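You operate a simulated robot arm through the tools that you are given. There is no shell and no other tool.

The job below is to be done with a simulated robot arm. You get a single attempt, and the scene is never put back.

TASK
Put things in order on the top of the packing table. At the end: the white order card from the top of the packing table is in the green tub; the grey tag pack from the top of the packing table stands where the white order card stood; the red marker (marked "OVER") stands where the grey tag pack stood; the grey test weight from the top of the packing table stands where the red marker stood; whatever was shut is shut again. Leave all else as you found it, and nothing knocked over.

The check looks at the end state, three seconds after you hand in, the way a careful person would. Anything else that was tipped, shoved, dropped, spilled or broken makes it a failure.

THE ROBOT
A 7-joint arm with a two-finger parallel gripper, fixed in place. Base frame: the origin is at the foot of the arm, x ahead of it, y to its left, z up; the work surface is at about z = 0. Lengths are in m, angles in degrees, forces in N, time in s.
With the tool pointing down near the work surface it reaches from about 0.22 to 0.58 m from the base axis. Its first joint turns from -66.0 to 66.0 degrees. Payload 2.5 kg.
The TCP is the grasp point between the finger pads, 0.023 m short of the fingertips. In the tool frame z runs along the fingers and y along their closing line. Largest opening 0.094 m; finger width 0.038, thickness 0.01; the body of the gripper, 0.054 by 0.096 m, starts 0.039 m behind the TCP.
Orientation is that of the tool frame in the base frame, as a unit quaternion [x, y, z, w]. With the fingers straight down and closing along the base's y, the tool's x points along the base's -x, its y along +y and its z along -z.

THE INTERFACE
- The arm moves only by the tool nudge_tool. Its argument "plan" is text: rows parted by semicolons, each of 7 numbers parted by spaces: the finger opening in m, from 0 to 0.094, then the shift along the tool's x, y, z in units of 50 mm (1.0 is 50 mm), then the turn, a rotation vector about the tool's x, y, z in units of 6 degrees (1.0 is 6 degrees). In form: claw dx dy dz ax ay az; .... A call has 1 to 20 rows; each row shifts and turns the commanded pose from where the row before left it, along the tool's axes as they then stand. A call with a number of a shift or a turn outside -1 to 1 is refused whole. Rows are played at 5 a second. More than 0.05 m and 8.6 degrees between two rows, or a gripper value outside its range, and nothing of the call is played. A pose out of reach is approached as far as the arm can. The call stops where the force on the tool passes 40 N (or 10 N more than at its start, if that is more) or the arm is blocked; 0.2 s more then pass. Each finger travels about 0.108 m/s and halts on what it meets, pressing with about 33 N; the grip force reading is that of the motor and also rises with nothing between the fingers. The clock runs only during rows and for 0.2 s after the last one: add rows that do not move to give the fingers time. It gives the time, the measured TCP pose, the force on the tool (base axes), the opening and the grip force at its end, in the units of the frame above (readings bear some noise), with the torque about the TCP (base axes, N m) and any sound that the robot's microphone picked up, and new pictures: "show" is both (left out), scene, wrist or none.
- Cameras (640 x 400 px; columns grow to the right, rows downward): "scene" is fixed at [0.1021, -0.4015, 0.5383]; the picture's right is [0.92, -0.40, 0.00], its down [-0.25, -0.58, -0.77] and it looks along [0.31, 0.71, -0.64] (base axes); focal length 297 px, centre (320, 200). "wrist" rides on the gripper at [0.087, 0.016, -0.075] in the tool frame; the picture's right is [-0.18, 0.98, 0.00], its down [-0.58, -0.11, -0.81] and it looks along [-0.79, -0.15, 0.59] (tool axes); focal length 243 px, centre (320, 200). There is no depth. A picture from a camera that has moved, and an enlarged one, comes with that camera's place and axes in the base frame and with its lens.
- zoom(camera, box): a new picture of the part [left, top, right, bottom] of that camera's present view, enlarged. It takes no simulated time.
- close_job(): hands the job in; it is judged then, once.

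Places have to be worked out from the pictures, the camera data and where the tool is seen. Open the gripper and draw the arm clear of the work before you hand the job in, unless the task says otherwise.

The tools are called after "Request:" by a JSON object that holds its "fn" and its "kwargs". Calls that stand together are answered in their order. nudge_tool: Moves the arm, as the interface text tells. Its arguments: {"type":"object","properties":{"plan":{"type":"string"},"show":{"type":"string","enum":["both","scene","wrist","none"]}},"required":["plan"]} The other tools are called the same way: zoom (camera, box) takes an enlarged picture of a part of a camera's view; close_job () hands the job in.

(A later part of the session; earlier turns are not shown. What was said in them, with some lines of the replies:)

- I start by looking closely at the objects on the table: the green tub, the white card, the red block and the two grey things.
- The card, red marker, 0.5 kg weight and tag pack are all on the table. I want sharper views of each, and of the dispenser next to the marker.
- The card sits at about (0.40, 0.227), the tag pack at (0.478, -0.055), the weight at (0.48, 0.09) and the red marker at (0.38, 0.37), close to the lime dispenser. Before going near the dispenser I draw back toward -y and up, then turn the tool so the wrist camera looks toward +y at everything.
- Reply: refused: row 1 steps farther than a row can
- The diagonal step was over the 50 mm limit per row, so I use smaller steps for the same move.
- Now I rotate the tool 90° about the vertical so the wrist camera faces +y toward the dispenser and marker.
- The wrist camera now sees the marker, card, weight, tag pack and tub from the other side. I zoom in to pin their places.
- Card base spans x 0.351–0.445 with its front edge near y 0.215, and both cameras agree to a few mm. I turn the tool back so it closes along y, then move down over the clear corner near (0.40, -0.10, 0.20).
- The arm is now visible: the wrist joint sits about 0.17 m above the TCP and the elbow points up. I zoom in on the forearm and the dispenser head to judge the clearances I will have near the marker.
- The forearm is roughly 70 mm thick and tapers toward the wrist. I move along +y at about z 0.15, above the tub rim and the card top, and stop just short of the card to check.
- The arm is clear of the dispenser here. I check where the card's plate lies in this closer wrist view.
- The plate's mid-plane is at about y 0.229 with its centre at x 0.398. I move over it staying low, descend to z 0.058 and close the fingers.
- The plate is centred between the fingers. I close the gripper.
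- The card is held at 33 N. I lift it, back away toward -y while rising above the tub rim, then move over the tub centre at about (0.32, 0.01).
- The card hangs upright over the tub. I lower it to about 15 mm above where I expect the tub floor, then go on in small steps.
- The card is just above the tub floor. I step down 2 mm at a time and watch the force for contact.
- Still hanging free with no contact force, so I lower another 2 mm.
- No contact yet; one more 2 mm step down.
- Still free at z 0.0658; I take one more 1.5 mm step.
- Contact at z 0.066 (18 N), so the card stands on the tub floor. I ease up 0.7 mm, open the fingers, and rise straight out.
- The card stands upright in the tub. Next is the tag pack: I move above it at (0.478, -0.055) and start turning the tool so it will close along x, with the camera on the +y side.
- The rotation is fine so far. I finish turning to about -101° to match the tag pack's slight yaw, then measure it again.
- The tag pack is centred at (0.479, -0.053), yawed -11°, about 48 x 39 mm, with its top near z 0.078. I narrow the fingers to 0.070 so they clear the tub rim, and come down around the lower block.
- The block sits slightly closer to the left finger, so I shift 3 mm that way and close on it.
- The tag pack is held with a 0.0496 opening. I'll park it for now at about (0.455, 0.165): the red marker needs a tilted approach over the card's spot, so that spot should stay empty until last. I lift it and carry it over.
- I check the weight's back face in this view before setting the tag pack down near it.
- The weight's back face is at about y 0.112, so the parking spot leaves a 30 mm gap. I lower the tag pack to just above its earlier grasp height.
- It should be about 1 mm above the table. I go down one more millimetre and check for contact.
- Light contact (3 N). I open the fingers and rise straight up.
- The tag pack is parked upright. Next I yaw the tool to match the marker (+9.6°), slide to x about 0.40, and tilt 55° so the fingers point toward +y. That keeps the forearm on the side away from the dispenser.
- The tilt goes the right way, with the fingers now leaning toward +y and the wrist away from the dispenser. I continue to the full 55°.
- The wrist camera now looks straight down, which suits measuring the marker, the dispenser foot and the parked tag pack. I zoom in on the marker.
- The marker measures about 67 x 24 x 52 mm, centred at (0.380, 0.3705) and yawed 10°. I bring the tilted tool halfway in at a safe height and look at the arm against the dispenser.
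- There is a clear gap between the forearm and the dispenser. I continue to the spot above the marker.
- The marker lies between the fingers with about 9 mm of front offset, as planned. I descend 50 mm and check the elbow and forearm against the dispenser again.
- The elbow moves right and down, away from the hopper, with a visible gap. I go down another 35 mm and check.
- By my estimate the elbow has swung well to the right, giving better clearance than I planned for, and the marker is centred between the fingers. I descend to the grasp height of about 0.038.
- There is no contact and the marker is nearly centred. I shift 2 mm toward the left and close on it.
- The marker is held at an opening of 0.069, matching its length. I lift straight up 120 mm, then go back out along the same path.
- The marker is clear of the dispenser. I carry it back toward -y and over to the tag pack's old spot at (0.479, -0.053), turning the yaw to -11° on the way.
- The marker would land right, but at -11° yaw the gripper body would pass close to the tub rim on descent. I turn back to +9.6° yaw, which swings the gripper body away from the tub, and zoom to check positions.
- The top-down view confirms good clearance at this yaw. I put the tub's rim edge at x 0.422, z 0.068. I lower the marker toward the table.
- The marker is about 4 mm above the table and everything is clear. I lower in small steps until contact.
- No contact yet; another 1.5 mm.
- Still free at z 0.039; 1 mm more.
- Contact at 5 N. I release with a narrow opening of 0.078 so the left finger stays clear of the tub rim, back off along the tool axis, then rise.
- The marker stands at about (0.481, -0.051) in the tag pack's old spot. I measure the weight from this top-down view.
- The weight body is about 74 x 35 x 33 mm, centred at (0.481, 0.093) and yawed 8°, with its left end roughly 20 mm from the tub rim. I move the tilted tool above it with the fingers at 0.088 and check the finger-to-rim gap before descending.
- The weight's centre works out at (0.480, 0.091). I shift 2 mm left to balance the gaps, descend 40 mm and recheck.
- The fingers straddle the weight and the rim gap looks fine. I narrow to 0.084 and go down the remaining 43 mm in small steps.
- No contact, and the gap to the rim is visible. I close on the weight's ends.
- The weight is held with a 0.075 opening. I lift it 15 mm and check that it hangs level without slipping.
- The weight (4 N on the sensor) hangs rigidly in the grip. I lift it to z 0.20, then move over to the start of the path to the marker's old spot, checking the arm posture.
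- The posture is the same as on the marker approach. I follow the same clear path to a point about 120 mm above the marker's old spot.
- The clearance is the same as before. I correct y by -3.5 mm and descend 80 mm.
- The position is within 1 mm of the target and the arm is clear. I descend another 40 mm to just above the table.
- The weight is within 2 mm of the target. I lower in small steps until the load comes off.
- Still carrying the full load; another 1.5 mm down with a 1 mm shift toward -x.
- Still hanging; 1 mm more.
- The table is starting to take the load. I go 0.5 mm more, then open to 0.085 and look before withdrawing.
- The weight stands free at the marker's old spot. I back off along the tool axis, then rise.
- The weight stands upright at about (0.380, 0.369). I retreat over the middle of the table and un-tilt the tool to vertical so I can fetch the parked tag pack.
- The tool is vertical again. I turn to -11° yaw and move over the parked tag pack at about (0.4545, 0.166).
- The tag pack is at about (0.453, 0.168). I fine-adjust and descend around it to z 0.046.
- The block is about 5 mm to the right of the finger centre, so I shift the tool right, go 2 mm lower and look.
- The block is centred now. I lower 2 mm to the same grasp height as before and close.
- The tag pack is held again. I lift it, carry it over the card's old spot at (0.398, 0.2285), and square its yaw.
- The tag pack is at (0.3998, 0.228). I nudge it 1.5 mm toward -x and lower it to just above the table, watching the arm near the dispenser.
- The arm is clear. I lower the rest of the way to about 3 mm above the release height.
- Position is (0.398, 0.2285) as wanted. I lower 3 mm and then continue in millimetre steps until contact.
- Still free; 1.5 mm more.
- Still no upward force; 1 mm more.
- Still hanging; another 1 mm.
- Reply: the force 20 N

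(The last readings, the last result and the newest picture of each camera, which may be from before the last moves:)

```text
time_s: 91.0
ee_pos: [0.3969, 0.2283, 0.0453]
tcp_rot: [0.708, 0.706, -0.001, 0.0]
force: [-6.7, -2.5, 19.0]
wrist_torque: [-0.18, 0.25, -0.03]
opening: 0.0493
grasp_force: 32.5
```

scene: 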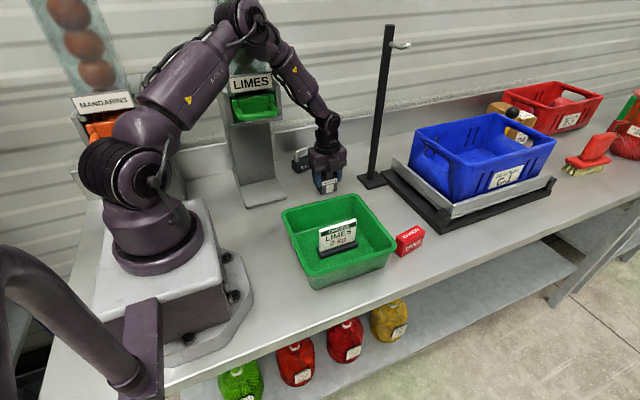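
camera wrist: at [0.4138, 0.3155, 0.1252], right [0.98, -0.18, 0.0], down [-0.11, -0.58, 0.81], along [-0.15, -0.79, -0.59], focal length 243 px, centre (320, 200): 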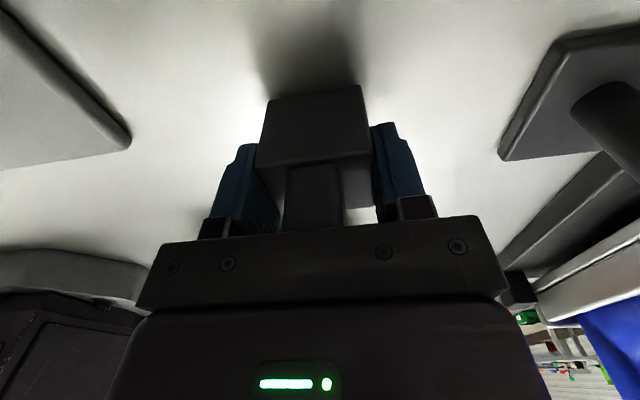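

Contact (19 N). I ease up 0.6 mm, release, and rise straight up.

Request:
{"fn": "nudge_tool", "kwargs": {"plan": "0.0 0 0 -0.012 0 0 0; 0.0 0 0 0 0 0 0; 0.055 0 0 0 0 0 0; 0.068 0 0 0 0 0 0; 0.068 0 0 0 0 0 0; 0.068 0 0 -0.4 0 0 0; 0.068 0 0 -0.8 0 0 0; 0.068 0 0 -0.9 0 0 0; 0.068 0 0 0 0 0 0", "show": "both"}}

Request:
{"fn": "zoom", "kwargs": {"camera": "scene", "box": [270, 120, 420, 260]}}

```text
time_s: 93.0
ee_pos: [0.3953, 0.228, 0.1519]
tcp_rot: [0.707, 0.708, 0.001, 0.0]
force: [0.1, 0.8, 0.5]
wrist_torque: [0.0, 0.03, 0.02]
opening: 0.0678
grasp_force: 0.1
camera wrist: at [0.4113, 0.3162, 0.2261], right [0.98, -0.18, 0.0], down [-0.11, -0.58, 0.81], along [-0.15, -0.79, -0.59], focal length 243 px, centre (320, 200)
```

scene: 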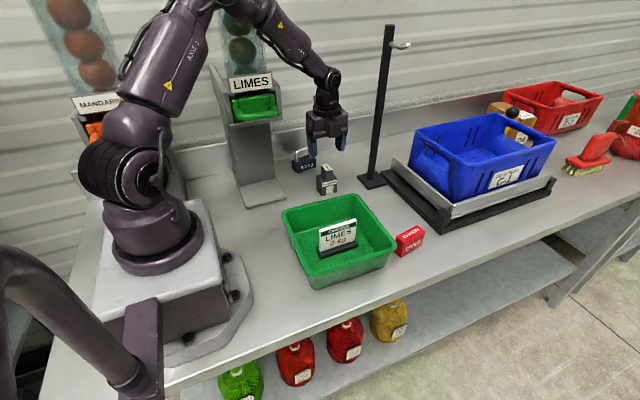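
wrist: 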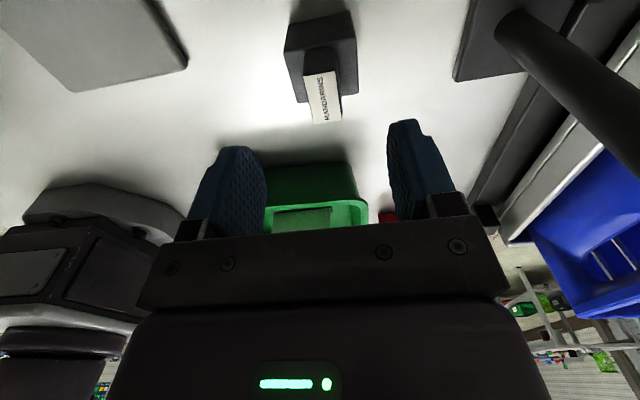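

```text
2.86 times, centred on (345, 190) of scene
camera zoom: at [0.1021, -0.4015, 0.5383], right [0.92, -0.4, 0.0], down [-0.25, -0.58, -0.77], along [0.31, 0.71, -0.64], focal length 848 px, centre (249, 229)
```

zoom: 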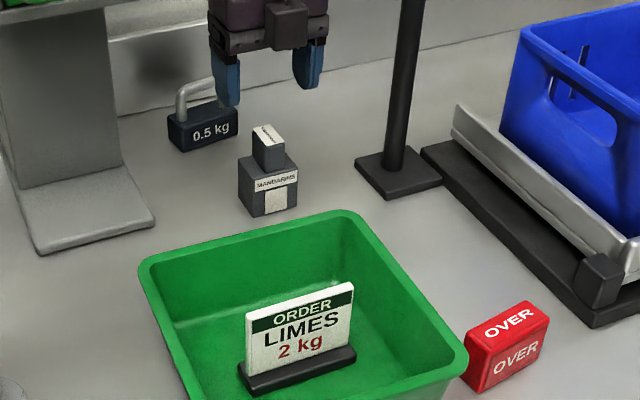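

All four items are in place. I draw the arm up and back toward -y, away from the work.

Request:
{"fn": "nudge_tool", "kwargs": {"plan": "0.068 0 0 -0.8 0 0 0; 0.068 -0.85 0 -0.4 0 0 0; 0.068 -0.85 0 -0.4 0 0 0; 0.068 -0.85 -0.1 -0.4 0 0 0; 0.068 -0.85 -0.1 -0.4 0 0 0; 0.068 -0.85 -0.1 -0.4 0 0 0; 0.08 -0.85 -0.1 -0.4 0 0 0; 0.094 -0.85 -0.1 -0.4 0 0 0; 0.094 0 0 0 0 0 0; 0.094 0 0 0 0 0 0", "show": "both"}}

Request:
{"fn": "zoom", "kwargs": {"camera": "scene", "box": [270, 120, 440, 290]}}

Request:
{"fn": "zoom", "kwargs": {"camera": "scene", "box": [60, 60, 340, 220]}}

```text
time_s: 95.2
ee_pos: [0.3744, -0.0687, 0.3291]
tcp_rot: [0.707, 0.707, 0.0, -0.001]
force: [0.4, -0.5, -0.8]
wrist_torque: [0.0, -0.07, -0.02]
opening: 0.0942
grasp_force: 0.0
camera wrist: at [0.3911, 0.0179, 0.4046], right [0.98, -0.18, 0.0], down [-0.11, -0.58, 0.81], along [-0.15, -0.79, -0.59], focal length 243 px, centre (320, 200)
```

scene: 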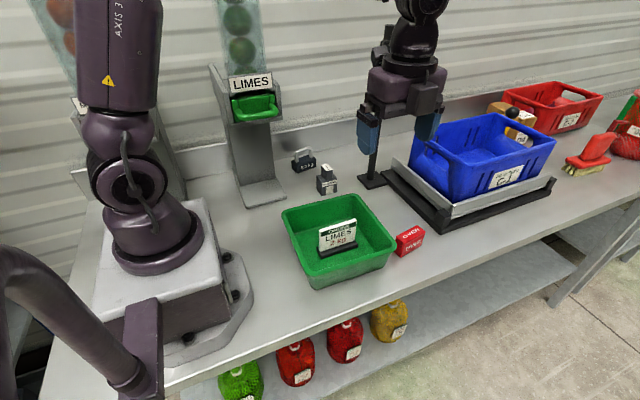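
wrist: 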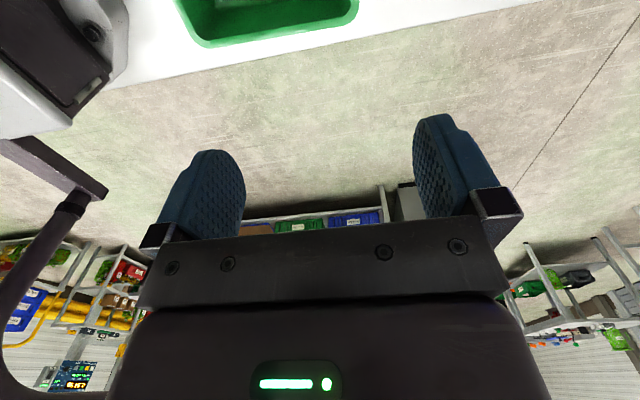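

```text
2.35 times, centred on (355, 205) of scene
camera zoom: at [0.1021, -0.4015, 0.5383], right [0.92, -0.4, 0.0], down [-0.25, -0.58, -0.77], along [0.31, 0.71, -0.64], focal length 699 px, centre (238, 188)
```

zoom: 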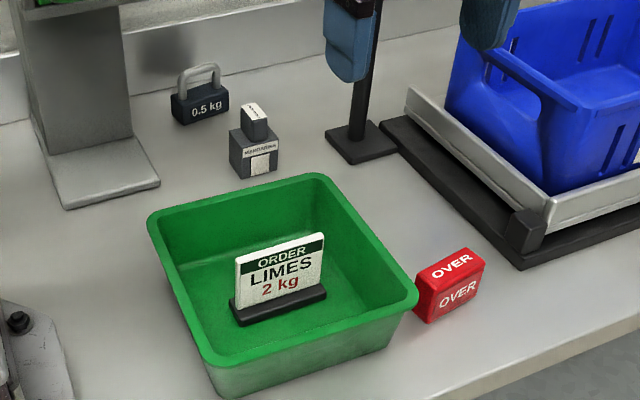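

```text
2.29 times, centred on (200, 140) of scene
camera zoom: at [0.1021, -0.4015, 0.5383], right [0.92, -0.4, 0.0], down [-0.25, -0.58, -0.77], along [0.31, 0.71, -0.64], focal length 679 px, centre (594, 337)
```

zoom: 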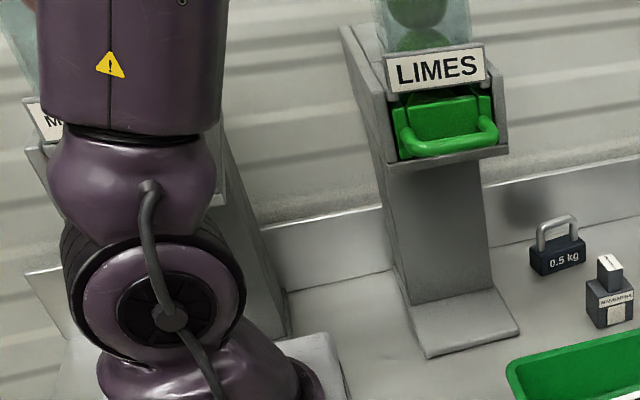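

The card stands in the green tub and the tag pack is on the card's old spot. The red marker is on the tag pack's old spot, and the weight is on the marker's old spot. The tub and lime dispenser look as they did at the start, with the lime drawer shut. The gripper is open and the arm is clear, so I hand in.

Request:
{"fn": "close_job", "kwargs": {}}

```text
The job is handed in.
```

I've handed in the job with all four items moved and standing upright. The pass or fail result wasn't shown to me.

| Item | Where it is now | How close, by my camera measurements |
|---|---|---|
| White order card | Standing in the green tub | On the tub floor, near the middle |
| Grey tag pack | Where the card stood | Within about 2 mm |
| Red "OVER" marker | Where the tag pack stood | Within about 2 mm |
| Grey 0.5 kg weight | Where the marker stood | Within about 3 mm |

- **Parking:** I set the tag pack down on a clear part of the table while I moved the marker and weight. Reaching the marker's spot meant tilting the gripper over the card's spot, so that had to stay empty until the end.
- **Angles:** The marker and weight stand at the angle the marker had, and the tag pack is now square to the table instead of turned about 11°.
- **Everything else:** I opened nothing. In the last pictures the tub hadn't moved and the lime drawer was still shut. The arm hid the mandarin dispenser in that final view, but nothing went near it. The gripper is open and clear of the table.
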